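You operate a simulated robot arm through the tools that you are given. There is no shell and no other tool.

You are at the controls of a simulated robot arm. One attempt, no reset.

Task
Clamp the green valve in the vise and strip it.
Fine: bonnet, spindle and grey stopper go in the teal tray. Set down upright: what you pick out.

Only the result counts: the job must be done as asked and must still hold three seconds after the hand-in. Knocking over, shifting, dropping, spilling or breaking anything else fails it. A push-on lid holds only when it is set on centred and level and pressed home; a screw cap is set on level and turned clockwise until tight.

Robot
A 6-joint arm with a two-finger parallel gripper, fixed in place. Base frame: the origin is at the foot of the arm, x ahead of it, y to its left, z up; the work surface is at about z = 880. Readings come in mm, degrees, newtons and seconds.
With the tool pointing down near the work surface it reaches from about 240 to 640 mm from the base axis. Its first joint turns from -66.0 to 66.0 degrees. Payload 2.7 kg.
The TCP is the grasp point between the finger pads, 23 mm short of the fingertips. In the tool frame z runs along the fingers and y along their closing line. Largest opening 94 mm; finger width 38, thickness 10; the body of the gripper, 54 by 96 mm, starts 39 mm behind the TCP.
Orientation is that of the tool frame in the base frame, as a unit quaternion [w, x, y, z]. With the fingers straight down and closing along the base's y, the tool's x points along the base's -x, its y along +y and its z along -z.

Tools
- The arm moves only by the tool arm_command. Its argument "rows" is a list of rows, each a list of 3 entries, a list of its own where there are three numbers: the shift along the base's x, y, z in mm, then the turn, a rotation vector about the base's x, y, z in degrees, then the gripper command, from -1 (fully open) to 1 (shut), values between in proportion. In form: [[[x, y, z], [ax, ay, az], fingers], ...]. A call has 1 to 20 rows; each row is the pose to reach, as a shift and turn from the pose commanded when the call began. Each row takes 0.2 s and may step no farther than 50 mm and 8.6 degrees from the row before; otherwise, or with a gripper value out of range, the whole call is refused. A pose out of reach is approached as far as the arm can. The call stops where the force on the tool passes 40 N (or 10 N more than at its start, if that is more) or the arm is blocked; 0.2 s more then pass. The fingers move at their own pace (about 45 mm/s each) and stop on an object; they squeeze with about 21 N. The grip force told is the motor's: it shows also when the fingers shut on nothing. Time passes only in rows, and 0.2 s behind the last, so rows that repeat a pose let the fingers close. It gives the time, the measured TCP pose, the force on the tool (base axes), the opening and the grip force at its end, in the units of the frame above (readings bear some noise), with the torque about the TCP (base axes, N m) and any sound that the robot's microphone picked up.
- Cameras (640 x 400 px; columns grow to the right, rows downward): "scene" is fixed at [70.6, -408.7, 1415.8]; the picture's right is [0.79, -0.61, 0.00], its down [-0.31, -0.40, -0.86] and it looks along [0.53, 0.68, -0.51] (base axes); focal length 255 px, centre (320, 200). "wrist" rides on the gripper at [87, 16, -75] in the tool frame; the picture's right is [-0.18, 0.98, 0.00], its down [-0.58, -0.11, -0.81] and it looks along [-0.79, -0.15, 0.59] (tool axes); focal length 243 px, centre (320, 200). There is no depth. A picture from a camera that has moved, and an enlarged one, comes with that camera's place and axes in the base frame and with its lens. The place of the scene camera against the robot may be out by one fixed shift of up to 25 mm in any direction.
- capture(camera): a new picture of that camera. No time passes.
- enlarge(camera, box): a new picture of the part [left, top, right, bottom] of that camera's present view, enlarged. No time passes.
- job_done(): hands the job in; it is judged then, once.

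Nothing tells you positions but the pictures and the camera data. Unless the task says otherwise, let go and move clear before handing in.

The tools are called after "Call:" as a command line: name --argument value ..., lists and objects as JSON in quotes. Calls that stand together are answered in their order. arm_command: Moves the arm, as the interface text tells. Its arguments: {"type":"object","properties":{"rows":{"type":"array","items":{"type":"array"}}},"required":["rows"]} The other tools are called the same way: capture (camera) takes a picture; enlarge (camera, box) takes an enlarged picture of a part of a camera's view; job_done () hands the job in.

At the start:

```text
t: 0.0
tcp_pos: [354.1, 57.3, 1254.0]
tcp_rot: [0.001, 0.0, 1.0, 0.0]
wrist_force: [-0.3, -0.8, 0.0]
moment: [-0.05, 0.0, 0.03]
grip_width: 93.9
grip_force: 0.0
```

scene: 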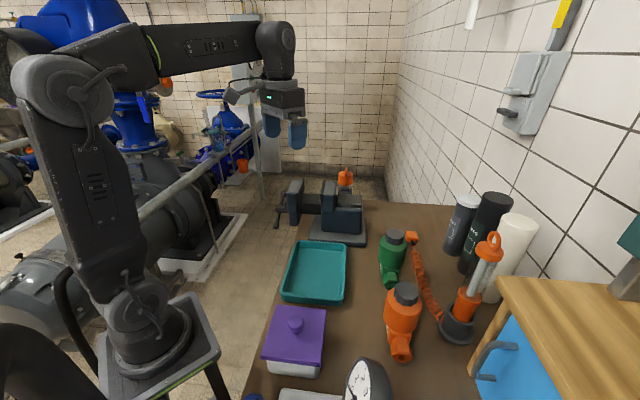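
wrist: 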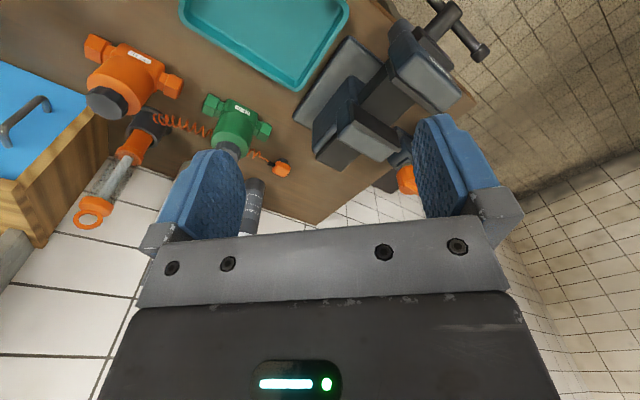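

I see a bench with a vise at the far end, a teal tray, a green valve, an orange valve, a purple-lidded box and other things. I'll look closer at the vise and green valve before moving.

Call:
enlarge --camera "scene" --box '[260, 160, 400, 250]'

Call:
enlarge --camera "scene" --box '[350, 210, 510, 370]'

Call:
enlarge --camera "wrist" --box '[60, 10, 320, 240]'

Call:
enlarge --camera "wrist" --box '[280, 0, 500, 200]'

Call:
enlarge --camera "scene" --box '[230, 220, 410, 400]'

```text
4.44 times, centred on (330, 205) of scene
camera zoom: at [70.6, -408.7, 1415.8], right [0.79, -0.61, 0.0], down [-0.31, -0.4, -0.86], along [0.53, 0.68, -0.51], focal length 1133 px, centre (276, 178)
```

zoom: 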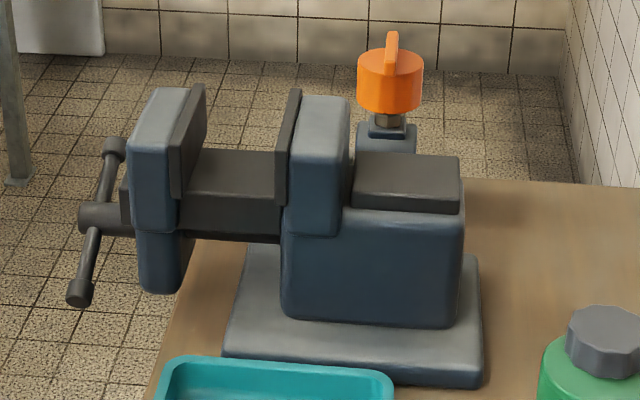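

```text
2.50 times, centred on (430, 290) of scene
camera zoom: at [70.6, -408.7, 1415.8], right [0.79, -0.61, 0.0], down [-0.31, -0.4, -0.86], along [0.53, 0.68, -0.51], focal length 637 px, centre (45, -25)
```

zoom: 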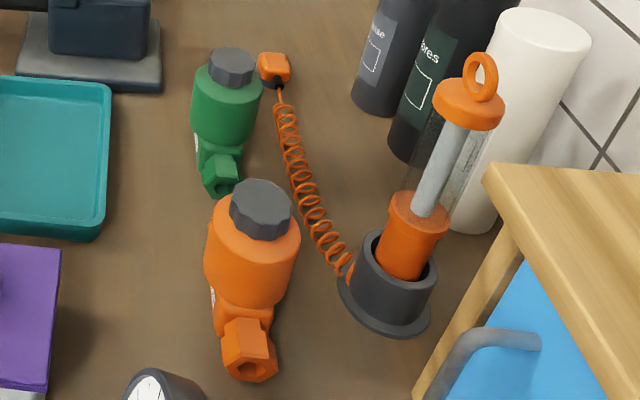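

```text
1.74 times, centred on (190, 125) of wrist
camera zoom: at [267.1, 73.7, 1328.0], right [0.18, 0.98, 0.0], down [0.58, -0.11, 0.81], along [0.79, -0.15, -0.59], focal length 422 px, centre (546, 330)
```

zoom: 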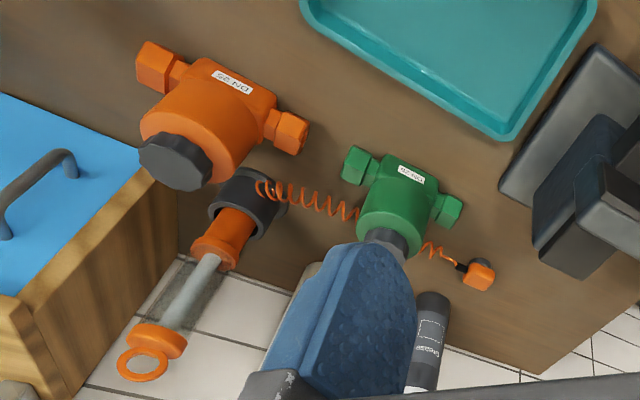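

```text
2.00 times, centred on (390, 100) of wrist
camera zoom: at [267.1, 73.7, 1328.0], right [0.18, 0.98, 0.0], down [0.58, -0.11, 0.81], along [0.79, -0.15, -0.59], focal length 485 px, centre (180, 400)
```

zoom: 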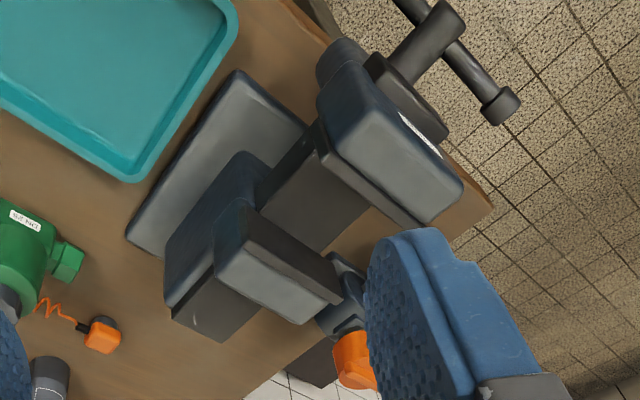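

```text
2.22 times, centred on (320, 310) of scene
camera zoom: at [70.6, -408.7, 1415.8], right [0.79, -0.61, 0.0], down [-0.31, -0.4, -0.86], along [0.53, 0.68, -0.51], focal length 566 px, centre (320, -44)
```

zoom: 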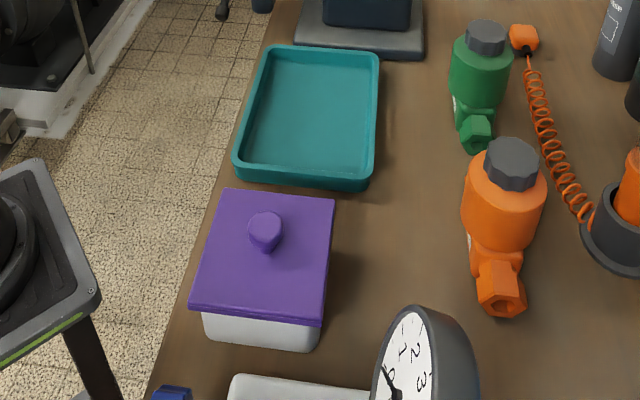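

The vise has a crank handle at its near-left end and an orange knob on a post behind it. The green valve stands at roughly (540, -150). I'll move the hand at safe height so the wrist camera sees the vise and the knob better.

Call:
arm_command --rows '[[[25, 20, 0], [0, 0, 0], -1], [[50, 40, 0], [0, 0, 0], -1], [[75, 60, 0], [0, 0, 0], -1], [[100, 80, 0], [0, 0, 0], -1]]'

Call:
capture --camera "wrist"

Call:
enlarge --camera "wrist" --box '[180, 0, 500, 200]'

```text
t: 1.0
tcp_pos: [455.8, 136.1, 1255.1]
tcp_rot: [0.002, 0.0, 1.0, 0.0]
wrist_force: [0.5, 0.3, 0.8]
moment: [0.0, -0.01, 0.01]
grip_width: 93.8
grip_force: 0.0
```

```text
taken
camera wrist: at [368.5, 152.2, 1329.1], right [0.18, 0.98, 0.0], down [0.58, -0.11, 0.81], along [0.79, -0.15, -0.59], focal length 243 px, centre (320, 200)
```

wrist: 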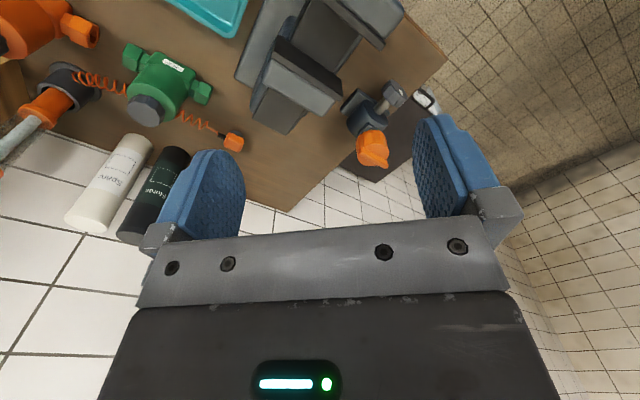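

```text
2.00 times, centred on (340, 100) of wrist
camera zoom: at [368.5, 152.2, 1329.1], right [0.18, 0.98, 0.0], down [0.58, -0.11, 0.81], along [0.79, -0.15, -0.59], focal length 485 px, centre (280, 400)
```

zoom: 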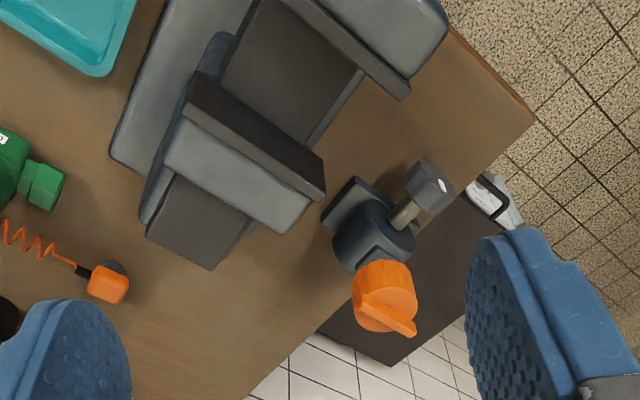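

The orange-knobbed tap is a separate small device at the bench corner, not part of the vise. Next I'll back the hand off to get a good look at the vise handle and the jaws.

Call:
arm_command --rows '[[[-40, 0, 0], [0, 0, 0], -1], [[-80, 0, -10], [0, 0, 0], -1], [[-120, 0, -30], [0, 0, 0], -1], [[-155, 0, -55], [0, 0, 0], -1]]'

Call:
capture --camera "wrist"

Call:
enlarge --camera "wrist" --box '[240, 0, 480, 180]'

Call:
enlarge --camera "scene" --box '[260, 160, 400, 250]'

```text
t: 2.0
tcp_pos: [300.0, 139.6, 1199.8]
tcp_rot: [0.002, 0.001, 1.0, -0.001]
wrist_force: [0.0, -0.2, -0.3]
moment: [0.0, -0.02, 0.01]
grip_width: 93.7
grip_force: 0.0
```

```text
taken
camera wrist: at [212.8, 155.3, 1274.1], right [0.18, 0.98, 0.0], down [0.58, -0.11, 0.81], along [0.79, -0.15, -0.59], focal length 243 px, centre (320, 200)
```

wrist: 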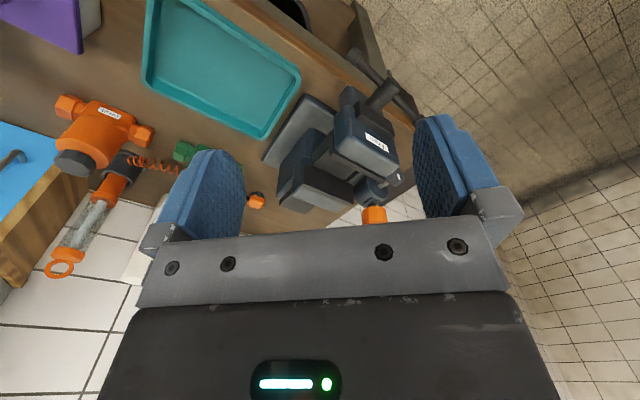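

```text
2.22 times, centred on (360, 90) of wrist
camera zoom: at [212.8, 155.3, 1274.1], right [0.18, 0.98, 0.0], down [0.58, -0.11, 0.81], along [0.79, -0.15, -0.59], focal length 539 px, centre (231, 444)
```

zoom: 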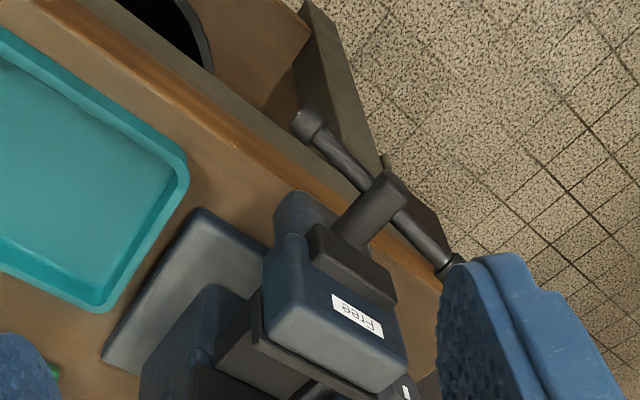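

```text
4.44 times, centred on (330, 205) of scene
camera zoom: at [70.6, -408.7, 1415.8], right [0.79, -0.61, 0.0], down [-0.31, -0.4, -0.86], along [0.53, 0.68, -0.51], focal length 1133 px, centre (276, 178)
```

zoom: 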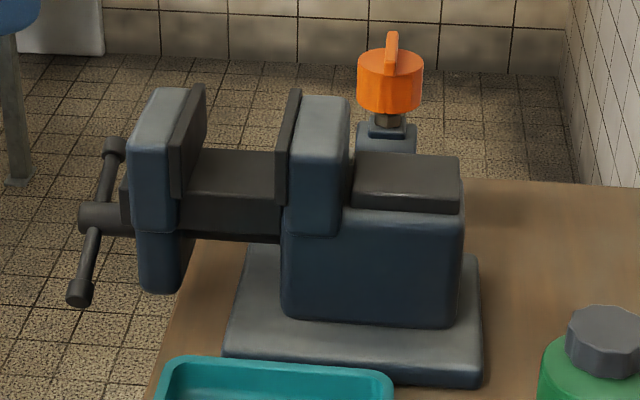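

Call:
enlarge --camera "wrist" --box '[330, 100, 430, 200]'

Call:
enlarge --camera "scene" --box '[325, 165, 365, 200]'

```text
4.00 times, centred on (380, 150) of wrist
camera zoom: at [212.8, 155.3, 1274.1], right [0.18, 0.98, 0.0], down [0.58, -0.11, 0.81], along [0.79, -0.15, -0.59], focal length 970 px, centre (80, 400)
```

zoom: 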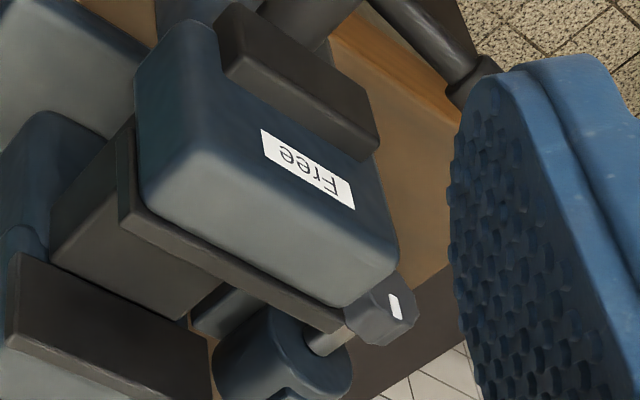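

```text
11.43 times, centred on (345, 182) of scene
camera zoom: at [70.6, -408.7, 1415.8], right [0.79, -0.61, 0.0], down [-0.31, -0.4, -0.86], along [0.53, 0.68, -0.51], focal length 2913 px, centre (34, 400)
```

zoom: 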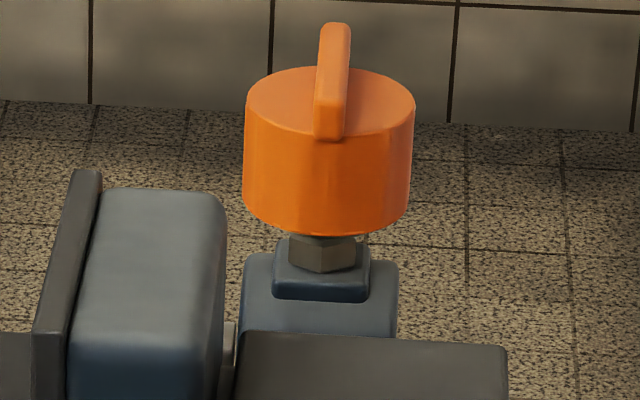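

The jaw label reads "Free", and the jaws are about 59 mm apart with their axis running diagonally. Now I'll look closely at the green valve.

Call:
arm_command --rows '[[[15, -35, 0], [0, 0, 0], -1], [[30, -70, 0], [0, 0, 0], -1], [[45, -105, 0], [0, 0, 0], -1], [[60, -140, -20], [0, 0, 0], -1], [[75, -175, -45], [0, 0, 0], -1], [[95, -210, -75], [0, 0, 0], -1], [[115, -245, -100], [0, 0, 0], -1], [[130, -280, -120], [0, 0, 0], -1]]'

Call:
capture --camera "wrist"

Call:
enlarge --camera "wrist" --box '[220, 60, 460, 240]'

Call:
enlarge --camera "scene" --box '[365, 215, 435, 295]'

```text
refused: row 6 steps farther than a row can; nothing moved
```

```text
taken
camera wrist: at [212.8, 155.3, 1274.1], right [0.18, 0.98, 0.0], down [0.58, -0.11, 0.81], along [0.79, -0.15, -0.59], focal length 243 px, centre (320, 200)
```

wrist: 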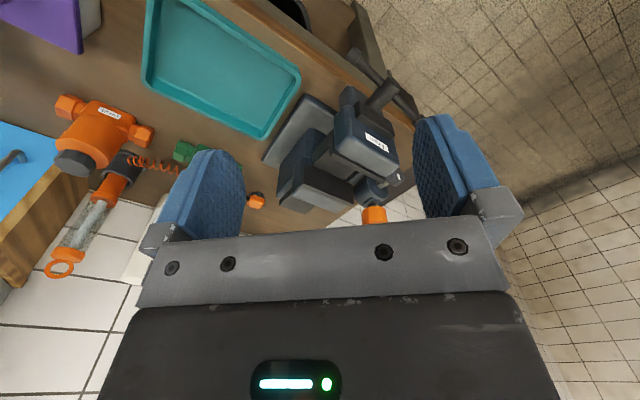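

```text
2.22 times, centred on (340, 150) of wrist
camera zoom: at [212.8, 155.3, 1274.1], right [0.18, 0.98, 0.0], down [0.58, -0.11, 0.81], along [0.79, -0.15, -0.59], focal length 539 px, centre (276, 311)
```

zoom: 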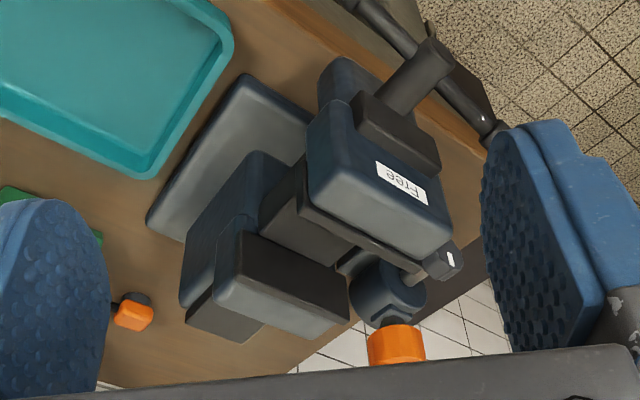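

```text
5.00 times, centred on (400, 255) of scene
camera zoom: at [70.6, -408.7, 1415.8], right [0.79, -0.61, 0.0], down [-0.31, -0.4, -0.86], along [0.53, 0.68, -0.51], focal length 1274 px, centre (-80, -75)
```

zoom: 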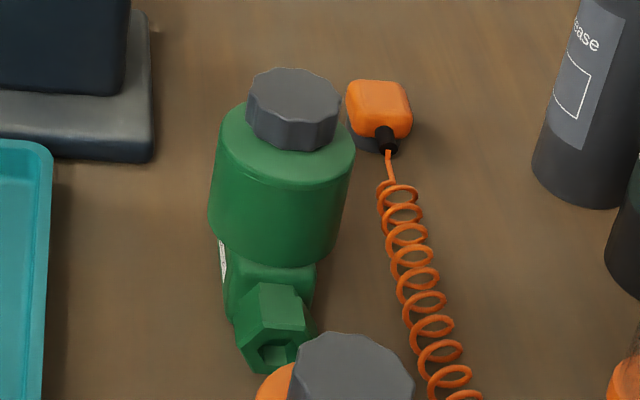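

The move was refused for step size, so nothing moved. I'll repeat it with smaller steps.

Call:
arm_command --rows '[[[13, -30, 0], [0, 0, 0], -1], [[26, -60, 0], [0, 0, 0], -1], [[39, -90, -5], [0, 0, 0], -1], [[52, -120, -20], [0, 0, 0], -1], [[65, -150, -40], [0, 0, 0], -1], [[80, -180, -60], [0, 0, 0], -1], [[95, -210, -80], [0, 0, 0], -1], [[110, -245, -100], [0, 0, 0], -1], [[130, -280, -120], [0, 0, 0], -1]]'

Call:
capture --camera "wrist"

Call:
enlarge --camera "wrist" --box '[220, 60, 460, 240]'

```text
t: 4.0
tcp_pos: [432.2, -142.8, 1082.9]
tcp_rot: [0.002, 0.0, 1.0, 0.0]
wrist_force: [0.5, -0.6, 0.7]
moment: [0.01, 0.0, -0.01]
grip_width: 93.5
grip_force: 0.1
```

```text
taken
camera wrist: at [344.9, -127.3, 1156.3], right [0.18, 0.98, 0.0], down [0.58, -0.11, 0.81], along [0.79, -0.15, -0.59], focal length 243 px, centre (320, 200)
```

wrist: 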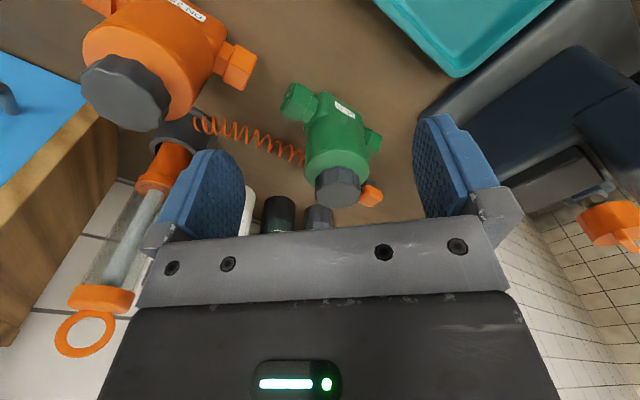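

```text
2.22 times, centred on (340, 150) of wrist
camera zoom: at [344.9, -127.3, 1156.3], right [0.18, 0.98, 0.0], down [0.58, -0.11, 0.81], along [0.79, -0.15, -0.59], focal length 539 px, centre (276, 311)
```

zoom: 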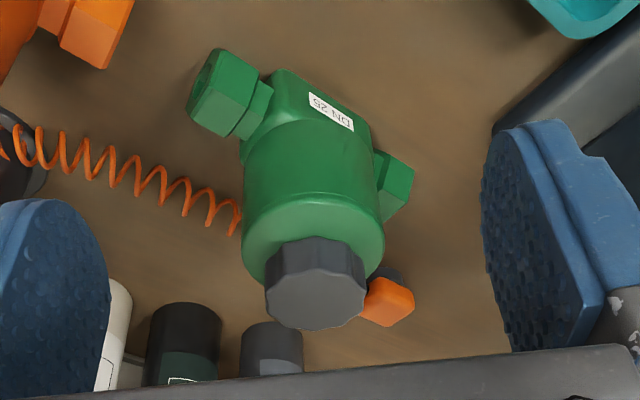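

The green valve is about 125 mm tall and its bonnet top is near (535, -143, 1005). Its pipe lies nearly parallel to the vise jaws. I'll yaw the tool about 49° so the fingers close across the pipe, then look again.

Call:
arm_command --rows '[[[0, 0, 0], [0, 0, 8], -1], [[0, 0, 0], [0, 0, 16], -1], [[0, 0, 0], [0, 0, 24], -1], [[0, 0, 0], [0, 0, 32], -1], [[0, 0, 0], [0, 0, 40], -1], [[0, 0, 0], [0, 0, 48], -1], [[0, 0, 0], [0, 0, 48], -1]]'

Call:
capture --camera "wrist"

Call:
enlarge --camera "wrist" --box '[180, 40, 380, 240]'

```text
t: 5.6
tcp_pos: [430.5, -143.2, 1080.4]
tcp_rot: [0.0, -0.407, 0.913, 0.0]
wrist_force: [-0.4, -0.5, 0.4]
moment: [0.0, -0.02, -0.02]
grip_width: 93.9
grip_force: 0.1
```

```text
taken
camera wrist: at [359.4, -196.8, 1153.7], right [-0.61, 0.79, 0.0], down [0.47, 0.36, 0.81], along [0.64, 0.49, -0.59], focal length 243 px, centre (320, 200)
```

wrist: 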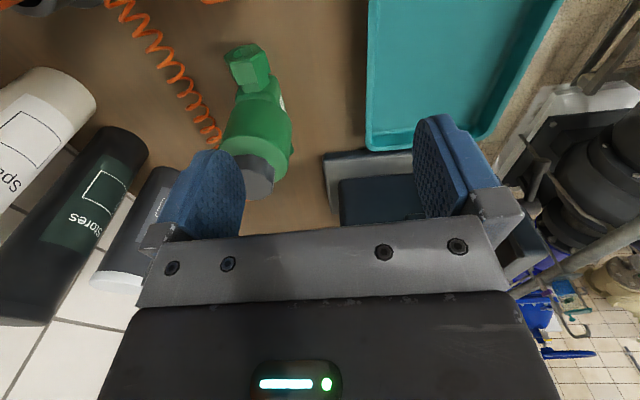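

```text
2.00 times, centred on (280, 140) of wrist
camera zoom: at [359.4, -196.8, 1153.7], right [-0.61, 0.79, 0.0], down [0.47, 0.36, 0.81], along [0.64, 0.49, -0.59], focal length 485 px, centre (400, 320)
```

zoom: 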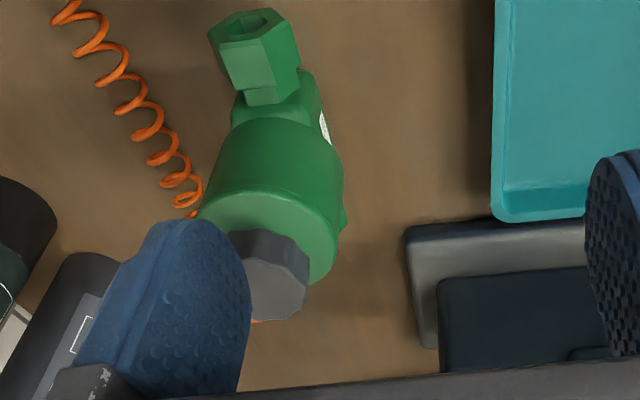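

Triangulated from several views, the valve axis is at about (535, -143), the cylinder is about 67 mm across and the bonnet top is near z 1005. I'll move above it at clear height and check.

Call:
arm_command --rows '[[[35, 0, 0], [0, 0, 0], -1], [[70, 0, 0], [0, 0, 0], -1], [[104.5, 0, 0], [0, 0, 0], -1], [[104.5, 0, 0], [0, 0, 0], -1]]'

Call:
capture --camera "wrist"

Call:
enlarge --camera "scene" --box '[340, 150, 480, 300]'

```text
t: 6.6
tcp_pos: [531.2, -143.5, 1079.0]
tcp_rot: [0.002, -0.407, 0.913, 0.0]
wrist_force: [-1.4, 0.9, 0.6]
moment: [0.02, -0.03, -0.01]
grip_width: 94.1
grip_force: 0.0
```

```text
taken
camera wrist: at [460.9, -197.3, 1151.9], right [-0.61, 0.79, 0.0], down [0.47, 0.36, 0.81], along [0.64, 0.49, -0.59], focal length 243 px, centre (320, 200)
```

wrist: 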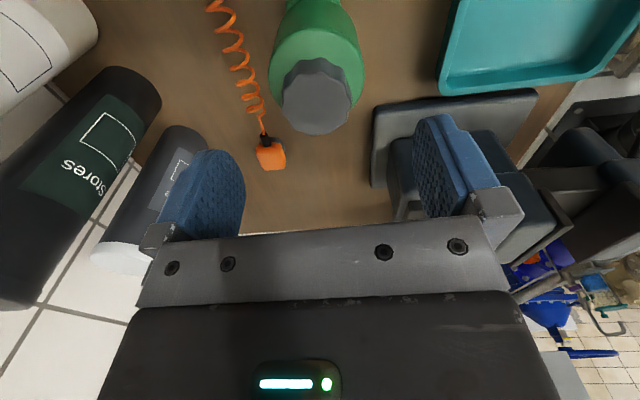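

```text
2.67 times, centred on (410, 225) of scene
camera zoom: at [70.6, -408.7, 1415.8], right [0.79, -0.61, 0.0], down [-0.31, -0.4, -0.86], along [0.53, 0.68, -0.51], focal length 680 px, centre (80, 133)
```

zoom: 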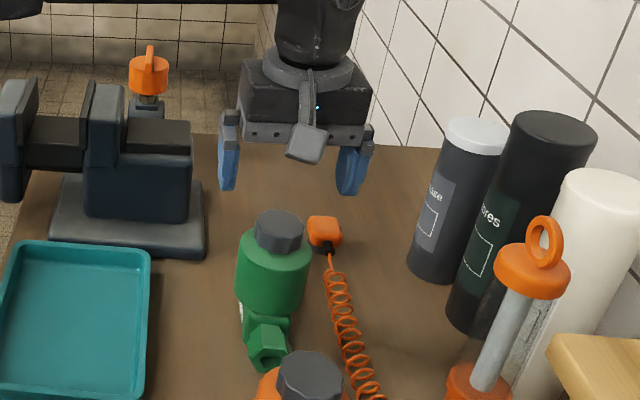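

Correcting for pose noise, the valve axis is at about (536, -143) and the bonnet top at about z 1001. I'll descend with the fingers open until the pads straddle the cylinder at TCP z of about 971.

Call:
arm_command --rows '[[[1.6, 0, -30], [0, 0, 0], -1], [[1.6, 0, -60], [0, 0, 0], -1], [[1.6, 0, -80], [0, 0, 0], -1], [[1.6, 0, -95], [0, 0, 0], -1], [[1.6, 0, -109], [0, 0, 0], -1], [[1.6, 0, -109], [0, 0, 0], -1]]'

Call:
capture --camera "wrist"

Call:
enlarge --camera "scene" --box '[340, 170, 460, 300]'

```text
t: 8.1
tcp_pos: [536.9, -141.5, 976.1]
tcp_rot: [0.006, -0.407, 0.914, -0.004]
wrist_force: [-4.0, 0.8, 7.0]
moment: [0.01, 0.01, 0.02]
grip_width: 94.1
grip_force: 0.1
stopped in row 6: the force on the tool passed its limit at 41 N (the readings are from after the stop); the commanded pose is now the measured one
```

```text
taken
camera wrist: at [465.9, -195.6, 1049.7], right [-0.61, 0.79, -0.01], down [0.46, 0.36, 0.81], along [0.65, 0.49, -0.58], focal length 243 px, centre (320, 200)
```

wrist: 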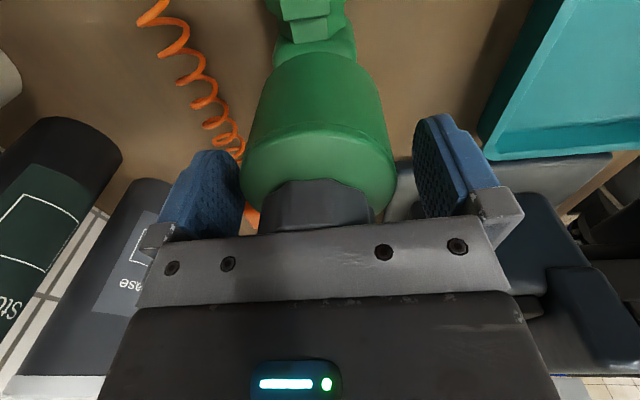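

```text
3.08 times, centred on (400, 235) of scene
camera zoom: at [70.4, -408.6, 1415.9], right [0.79, -0.61, 0.0], down [-0.31, -0.4, -0.86], along [0.53, 0.68, -0.51], focal length 784 px, centre (74, 92)
```

zoom: 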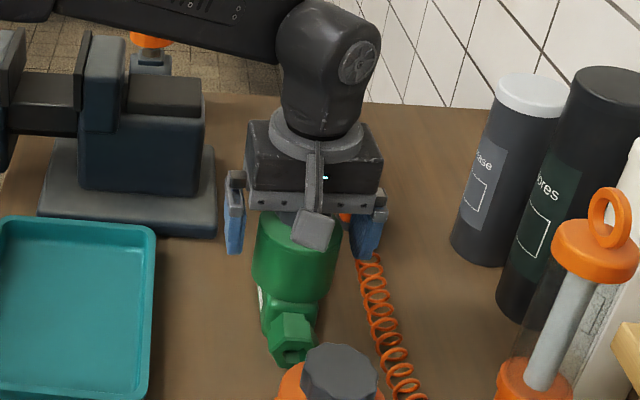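

The palm lightly touched the bonnet top, so the valve is a bit taller than I estimated. I'll raise 4 mm and close on the cylinder.

Call:
arm_command --rows '[[[0, 0, 2], [0, 0, 0], -1], [[0, 0, 4], [0, 0, 0], -1], [[0, 0, 4], [0, 0, 0], 0], [[0, 0, 4], [0, 0, 0], 1], [[0, 0, 4], [0, 0, 0], 1], [[0, 0, 4], [0, 0, 0], 1]]'

Call:
capture --camera "wrist"

```text
t: 9.5
tcp_pos: [537.5, -142.8, 980.8]
tcp_rot: [0.004, -0.407, 0.914, -0.004]
wrist_force: [-0.6, 0.8, 0.1]
moment: [0.0, 0.03, -0.01]
grip_width: 66.7
grip_force: 21.0
```

```text
taken
camera wrist: at [466.3, -195.4, 1052.4], right [-0.61, 0.79, -0.01], down [0.46, 0.36, 0.81], along [0.65, 0.49, -0.59], focal length 243 px, centre (320, 200)
```

wrist: 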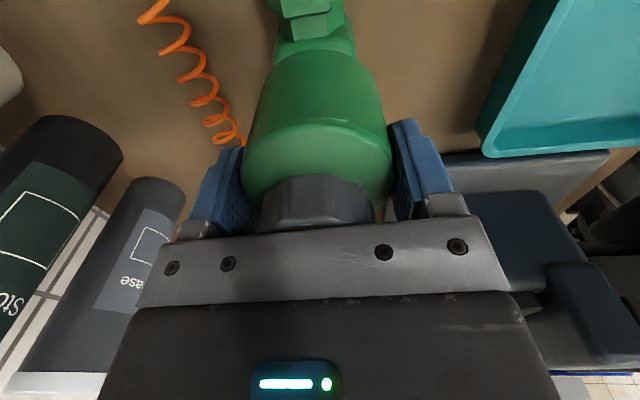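

Call:
enlarge --camera "wrist" --box '[220, 0, 420, 200]'

```text
2.00 times, centred on (320, 100) of wrist
camera zoom: at [466.3, -195.4, 1052.4], right [-0.61, 0.79, -0.01], down [0.46, 0.36, 0.81], along [0.65, 0.49, -0.59], focal length 485 px, centre (320, 400)
```

zoom: 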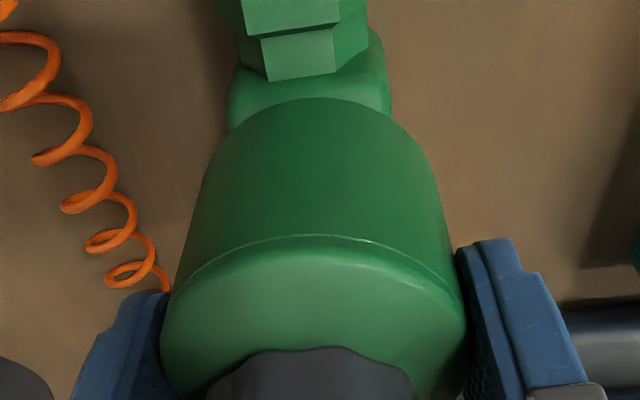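

The valve is gripped at 66.7 mm and its pipe lines up with the tool, at about 48° yaw like the jaws. I'll lift gently and check the load before carrying.

Call:
arm_command --rows '[[[0, 0, 3], [0, 0, 0], 1], [[0, 0, 8], [0, 0, 0], 1], [[0, 0, 15], [0, 0, 0], 1], [[0, 0, 25], [0, 0, 0], 1], [[0, 0, 25], [0, 0, 0], 1]]'

Call:
enlarge --camera "scene" --box '[340, 150, 460, 300]'

```text
t: 10.7
tcp_pos: [537.4, -141.3, 1004.7]
tcp_rot: [0.005, -0.406, 0.914, -0.002]
wrist_force: [-0.8, 0.1, -5.6]
moment: [0.05, -0.01, 0.01]
grip_width: 66.9
grip_force: 21.2
```

```text
2.67 times, centred on (400, 225) of scene
camera zoom: at [70.7, -408.7, 1415.8], right [0.79, -0.61, 0.0], down [-0.31, -0.4, -0.86], along [0.53, 0.68, -0.51], focal length 680 px, centre (107, 133)
```

zoom: 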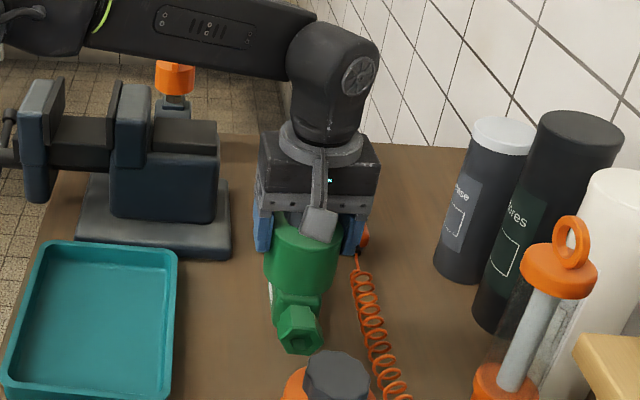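

The valve lifts cleanly at about 5.6 N. I'll raise it well above the vise and look at the jaw gap from the fixed-jaw side.

Call:
arm_command --rows '[[[0, 0, 35], [0, 0, 0], 1], [[0, 0, 70], [0, 0, 0], 1], [[0, 0, 105], [0, 0, 0], 1], [[0, 0, 140], [0, 0, 0], 1], [[5, 20, 153], [0, 0, 0], 1], [[15, 50, 153], [0, 0, 0], 1], [[25, 85, 153], [0, 0, 0], 1], [[37, 118, 153], [0, 0, 0], 1], [[37, 118, 153], [0, 0, 0], 1]]'

Call:
capture --camera "wrist"

Call:
enlarge --camera "wrist" --box '[400, 0, 640, 200]'

```text
t: 12.7
tcp_pos: [576.9, -22.8, 1160.6]
tcp_rot: [0.004, -0.407, 0.913, -0.003]
wrist_force: [0.6, -0.5, -5.3]
moment: [0.01, 0.0, -0.02]
grip_width: 66.7
grip_force: 20.8
```

```text
taken
camera wrist: at [506.1, -77.5, 1232.0], right [-0.61, 0.79, -0.01], down [0.46, 0.36, 0.81], along [0.65, 0.49, -0.59], focal length 243 px, centre (320, 200)
```

wrist: 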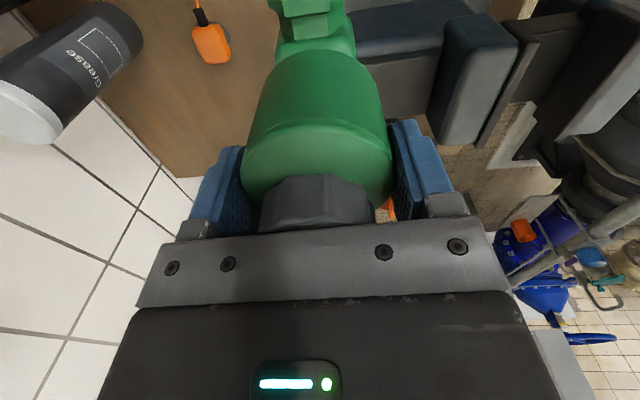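

```text
2.00 times, centred on (520, 100) of wrist
camera zoom: at [506.1, -77.5, 1232.0], right [-0.61, 0.79, -0.01], down [0.46, 0.36, 0.81], along [0.65, 0.49, -0.59], focal length 485 px, centre (-80, 400)
```

zoom: 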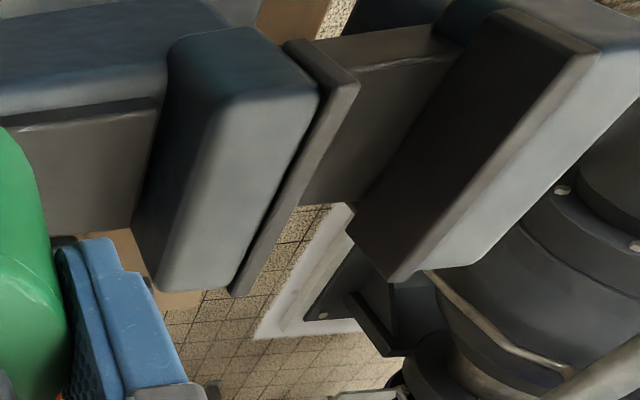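

Call:
enlarge --camera "wrist" --box '[500, 0, 640, 90]'

Call:
enlarge --camera "wrist" --box '[470, 60, 610, 150]'

```text
4.44 times, centred on (570, 45) of wrist
camera zoom: at [506.1, -77.5, 1232.0], right [-0.61, 0.79, -0.01], down [0.46, 0.36, 0.81], along [0.65, 0.49, -0.59], focal length 1078 px, centre (-791, 889)
```

zoom: 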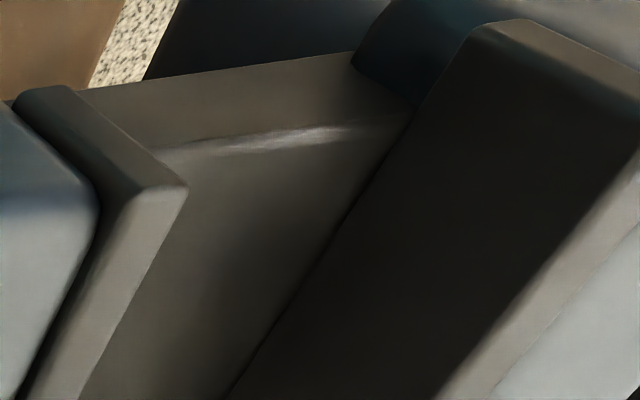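

```text
4.44 times, centred on (540, 105) of wrist
camera zoom: at [506.1, -77.5, 1232.0], right [-0.61, 0.79, -0.01], down [0.46, 0.36, 0.81], along [0.65, 0.49, -0.59], focal length 1078 px, centre (-658, 622)
```

zoom: 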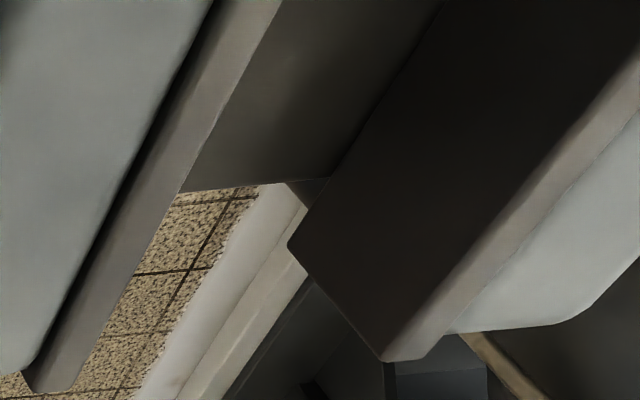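

The jaw tops are near z 1040 and the jaw plates reach down to about z 996. The gap is about 67 mm, with jaw faces along 45°. I'll raise a little, move over the gap and turn 3° to line up.

Call:
arm_command --rows '[[[0, 0, 27], [0, 0, 0], 1], [[-18, 33, 27], [0, 0, 0], 1], [[-36, 66, 27], [0, 0, -1], 1], [[-54, 100, 27], [0, 0, -2], 1], [[-72, 133, 27], [0, 0, -3], 1], [[-91, 167, 27], [0, 0, -3], 1], [[-91, 167, 27], [0, 0, -3], 1], [[-91, 167, 27], [0, 0, -3], 1]]'

Call:
capture --camera "wrist"

Call:
enlarge --camera "scene" --box '[250, 100, 410, 250]'

```text
t: 14.5
tcp_pos: [480.2, 141.5, 1184.0]
tcp_rot: [0.005, -0.383, 0.924, -0.004]
wrist_force: [0.7, -0.5, -5.1]
moment: [-0.01, -0.03, -0.02]
grip_width: 66.8
grip_force: 20.9
out of reach, approached as far as the arm can: row 1
```

```text
taken
camera wrist: at [406.5, 92.2, 1256.9], right [-0.56, 0.83, -0.01], down [0.48, 0.34, 0.81], along [0.67, 0.45, -0.59], focal length 243 px, centre (320, 200)
```

wrist: 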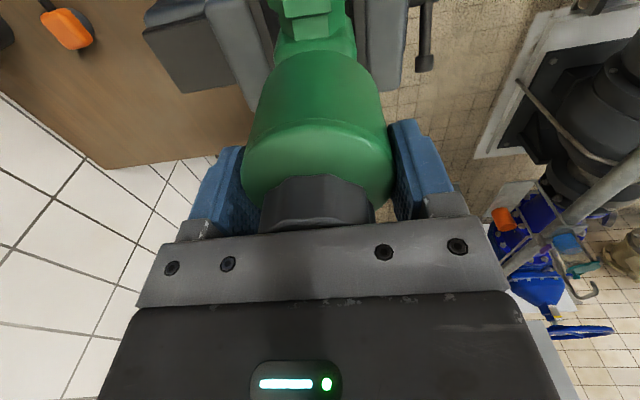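

```text
2.67 times, centred on (330, 175) of scene
camera zoom: at [70.7, -408.6, 1415.8], right [0.79, -0.61, 0.0], down [-0.31, -0.4, -0.86], along [0.53, 0.68, -0.51], focal length 680 px, centre (293, 267)
```

zoom: 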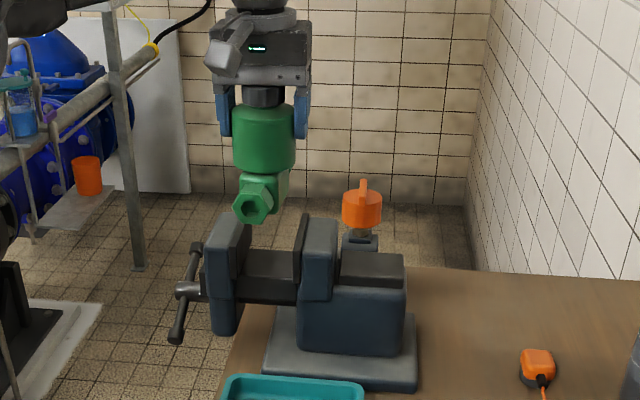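

Call:
enlarge --camera "scene" --box '[290, 165, 370, 235]'

Call:
enlarge --camera "wrist" --box '[220, 0, 420, 120]'

```text
5.71 times, centred on (330, 200) of scene
camera zoom: at [70.7, -408.6, 1415.8], right [0.79, -0.61, 0.0], down [-0.31, -0.4, -0.86], along [0.53, 0.68, -0.51], focal length 1456 px, centre (263, 200)
```

zoom: 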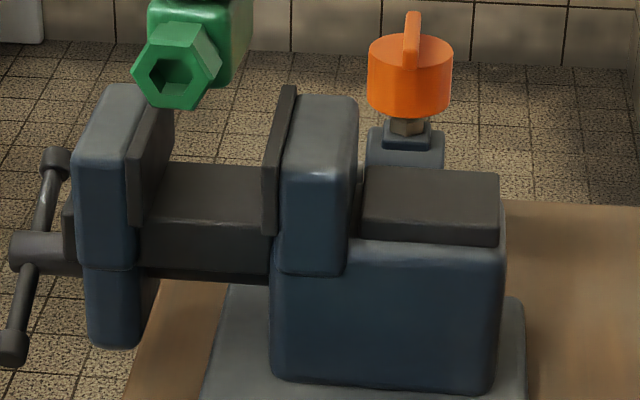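

```text
3.20 times, centred on (320, 60) of wrist
camera zoom: at [406.5, 92.2, 1256.9], right [-0.56, 0.83, -0.01], down [0.48, 0.34, 0.81], along [0.67, 0.45, -0.59], focal length 776 px, centre (320, 648)
```

zoom: 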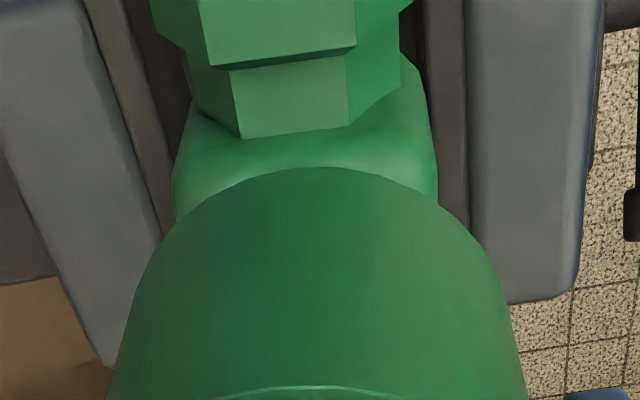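

Call:
enlarge --camera "wrist" --box '[240, -40, 400, 60]'

Call:
enlarge --camera "scene" --box '[290, 115, 350, 180]'

```text
refused: -40 is not a number from 0 to 400
```

```text
6.15 times, centred on (320, 148) of scene
camera zoom: at [70.7, -408.6, 1415.8], right [0.79, -0.61, 0.0], down [-0.31, -0.4, -0.86], along [0.53, 0.68, -0.51], focal length 1568 px, centre (320, 523)
```

zoom: 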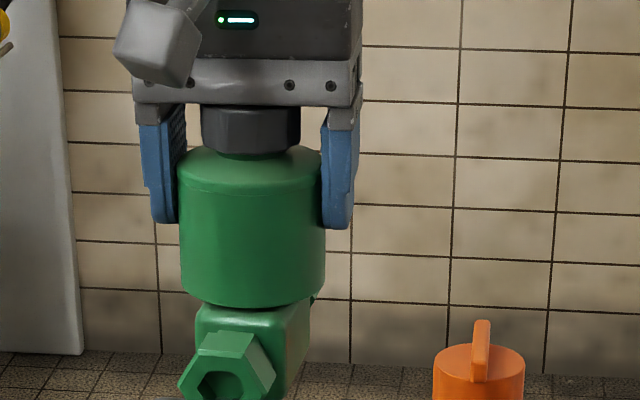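

The scene view runs nearly along the jaws and shows the valve about 4 mm off the gap centre, toward the moving jaw. I'll correct that and lower partway, then check.

Call:
arm_command --rows '[[[3.2, -3.2, 0], [0, 0, 0], 1], [[3.2, -3.2, -15], [0, 0, 0], 1], [[3.2, -3.2, -30], [0, 0, 0], 1], [[3.2, -3.2, -30], [0, 0, 0], 1]]'

Call:
enlarge --camera "scene" --box '[285, 135, 365, 225]'

Call:
enlarge --camera "wrist" --box '[220, 0, 420, 120]'

```text
t: 15.5
tcp_pos: [484.4, 136.5, 1155.0]
tcp_rot: [0.005, -0.382, 0.924, -0.004]
wrist_force: [-0.8, 0.4, -4.6]
moment: [-0.01, -0.02, 0.0]
grip_width: 66.6
grip_force: 20.9
```

```text
4.44 times, centred on (325, 180) of scene
camera zoom: at [70.7, -408.6, 1415.8], right [0.79, -0.61, 0.0], down [-0.31, -0.4, -0.86], along [0.53, 0.68, -0.51], focal length 1133 px, centre (298, 289)
```

zoom: 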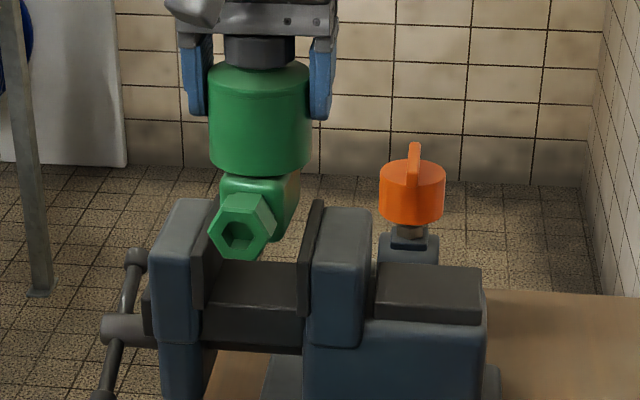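

```text
3.20 times, centred on (320, 60) of wrist
camera zoom: at [411.3, 87.3, 1227.8], right [-0.56, 0.83, -0.01], down [0.48, 0.34, 0.81], along [0.67, 0.45, -0.58], focal length 776 px, centre (320, 648)
```

zoom: 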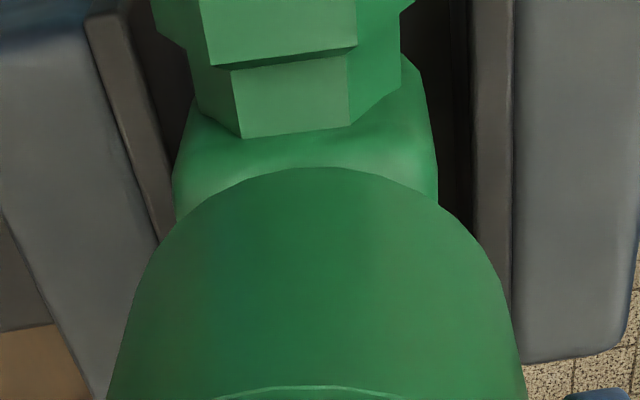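

The valve is about 2.5 mm toward the fixed jaw, which is fine, but it is rotated roughly 3.5° from the jaws. I'll correct the yaw and lower another 25 mm.

Call:
arm_command --rows '[[[0, 0, 0], [0, 0, 3.5], 1], [[0, 0, -10], [0, 0, 3.5], 1], [[0, 0, -20], [0, 0, 3.5], 1], [[0, 0, -25], [0, 0, 3.5], 1], [[0, 0, -25], [0, 0, 3.5], 1]]'

Call:
enlarge --camera "scene" --box '[285, 135, 365, 225]'

Call:
enlarge --camera "wrist" --box '[220, 0, 420, 120]'

```text
t: 16.7
tcp_pos: [487.6, 138.0, 1129.2]
tcp_rot: [0.004, -0.41, 0.912, -0.004]
wrist_force: [-0.6, 0.1, -5.2]
moment: [-0.04, -0.04, -0.01]
grip_width: 66.7
grip_force: 21.2
```

```text
4.44 times, centred on (325, 180) of scene
camera zoom: at [70.7, -408.6, 1415.8], right [0.79, -0.61, 0.0], down [-0.31, -0.4, -0.86], along [0.53, 0.68, -0.51], focal length 1133 px, centre (298, 289)
```

zoom: 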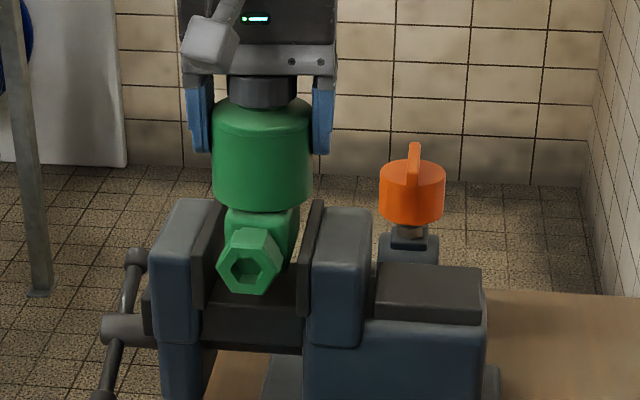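

```text
3.20 times, centred on (320, 60) of wrist
camera zoom: at [416.1, 83.7, 1201.8], right [-0.61, 0.79, -0.01], down [0.46, 0.36, 0.81], along [0.64, 0.49, -0.59], focal length 776 px, centre (320, 648)
```

zoom: 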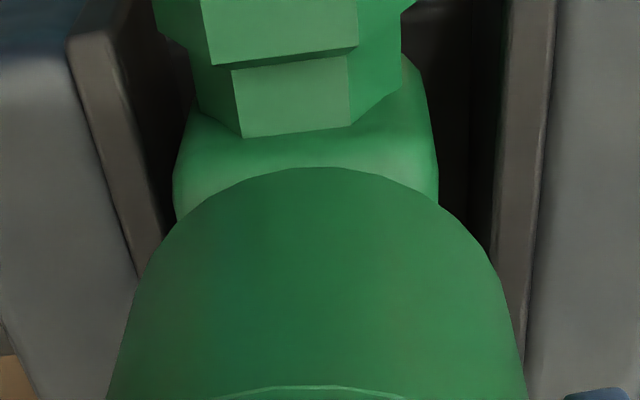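

Call:
arm_command --rows '[[[0, 0, -3], [0, 0, 0], 1], [[0, 0, -6], [0, 0, 0], 1], [[0, 0, -9], [0, 0, 0], 1], [[0, 0, -12], [0, 0, 0], 1], [[0, 0, -12], [0, 0, 0], 1]]'

Call:
enlarge --camera "scene" --box '[285, 135, 365, 225]'

```text
t: 17.9
tcp_pos: [486.8, 139.7, 1118.4]
tcp_rot: [0.004, -0.41, 0.912, -0.003]
wrist_force: [0.6, 0.8, -5.6]
moment: [0.02, -0.02, 0.01]
grip_width: 67.0
grip_force: 20.7
```

```text
4.44 times, centred on (325, 180) of scene
camera zoom: at [70.7, -408.6, 1415.8], right [0.79, -0.61, 0.0], down [-0.31, -0.4, -0.86], along [0.53, 0.68, -0.51], focal length 1133 px, centre (298, 289)
```

zoom: 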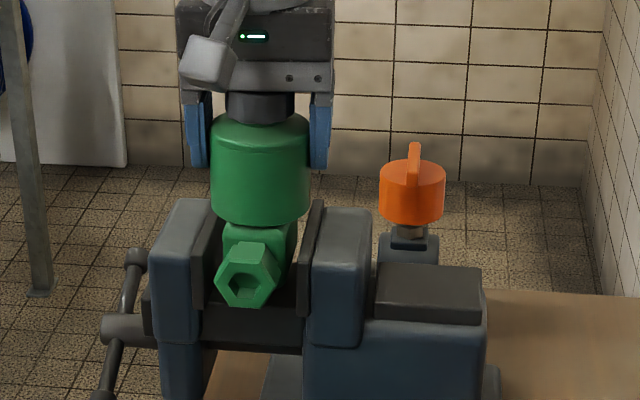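

Call:
arm_command --rows '[[[0, 0, -2], [0, 0, 0], 1], [[0, 0, -4], [0, 0, 0], 1], [[0, 0, -6], [0, 0, 0], 1], [[0, 0, -8], [0, 0, 0], 1], [[0, 0, -8], [0, 0, 0], 1]]'

Call:
enlarge --camera "scene" --box '[285, 135, 365, 225]'

```text
t: 19.1
tcp_pos: [485.4, 140.0, 1108.6]
tcp_rot: [0.003, -0.411, 0.912, -0.003]
wrist_force: [0.2, 0.1, -5.4]
moment: [0.01, 0.04, -0.01]
grip_width: 66.6
grip_force: 21.1
```

```text
4.44 times, centred on (325, 180) of scene
camera zoom: at [70.7, -408.6, 1415.8], right [0.79, -0.61, 0.0], down [-0.31, -0.4, -0.86], along [0.53, 0.68, -0.51], focal length 1133 px, centre (298, 289)
```

zoom: 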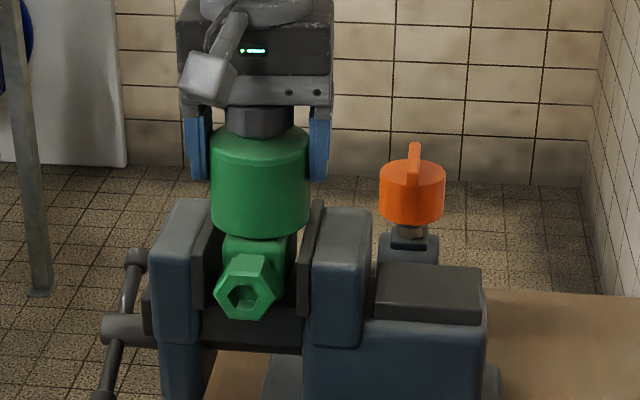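

Still no contact, so I'll continue down in small steps.

Call:
arm_command --rows '[[[0, 0, -1.5], [0, 0, 0], 1], [[0, 0, -3], [0, 0, 0], 1], [[0, 0, -4.5], [0, 0, 0], 1], [[0, 0, -6], [0, 0, 0], 1], [[0, 0, -6], [0, 0, 0], 1]]'

Call:
enlarge --camera "scene" --box '[285, 135, 365, 225]'

```text
t: 20.3
tcp_pos: [486.7, 140.5, 1104.9]
tcp_rot: [0.006, -0.41, 0.912, -0.004]
wrist_force: [-2.6, -1.1, 1.7]
moment: [-0.17, 0.03, 0.01]
grip_width: 66.8
grip_force: 20.8
```

```text
4.44 times, centred on (325, 180) of scene
camera zoom: at [70.5, -408.7, 1415.8], right [0.79, -0.61, 0.0], down [-0.31, -0.4, -0.86], along [0.53, 0.68, -0.51], focal length 1133 px, centre (298, 289)
```

zoom: 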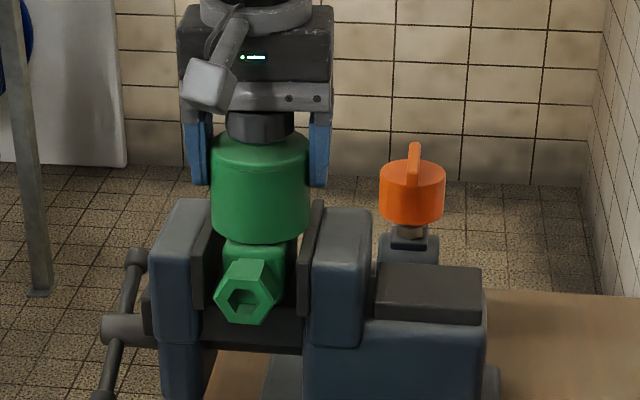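

The valve has settled on the vise slide: the force changed from −5 to +2 N and TCP z is about 1104. I'll release it.

Call:
arm_command --rows '[[[0, 0, 0.5], [0, 0, 0], 0.6], [[0, 0, 0.5], [0, 0, 0], 0.2], [[0, 0, 0.5], [0, 0, 0], -0.3], [[0, 0, 0.5], [0, 0, 0], -1], [[0, 0, 0.5], [0, 0, 0], -1]]'

Call:
enlarge --camera "scene" --box '[285, 135, 365, 225]'

Call:
capture --camera "wrist"

```text
t: 21.5
tcp_pos: [485.7, 140.6, 1104.1]
tcp_rot: [0.004, -0.411, 0.912, -0.003]
wrist_force: [-0.5, -0.1, 0.3]
moment: [-0.02, 0.04, 0.01]
grip_width: 94.2
grip_force: 0.0
```

```text
4.44 times, centred on (325, 180) of scene
camera zoom: at [70.6, -408.7, 1415.8], right [0.79, -0.61, 0.0], down [-0.31, -0.4, -0.86], along [0.53, 0.68, -0.51], focal length 1133 px, centre (298, 289)
```

zoom: 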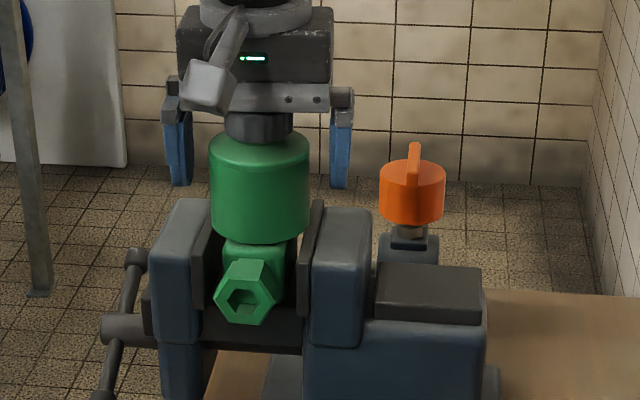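

```text
taken
camera wrist: at [415.1, 86.0, 1176.7], right [-0.61, 0.79, -0.01], down [0.46, 0.36, 0.81], along [0.64, 0.49, -0.59], focal length 243 px, centre (320, 200)
```

wrist: 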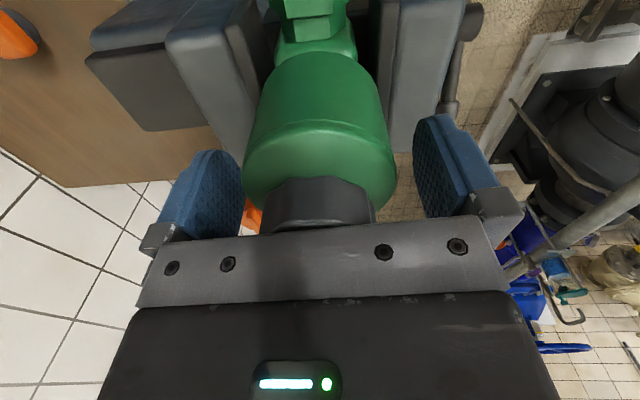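

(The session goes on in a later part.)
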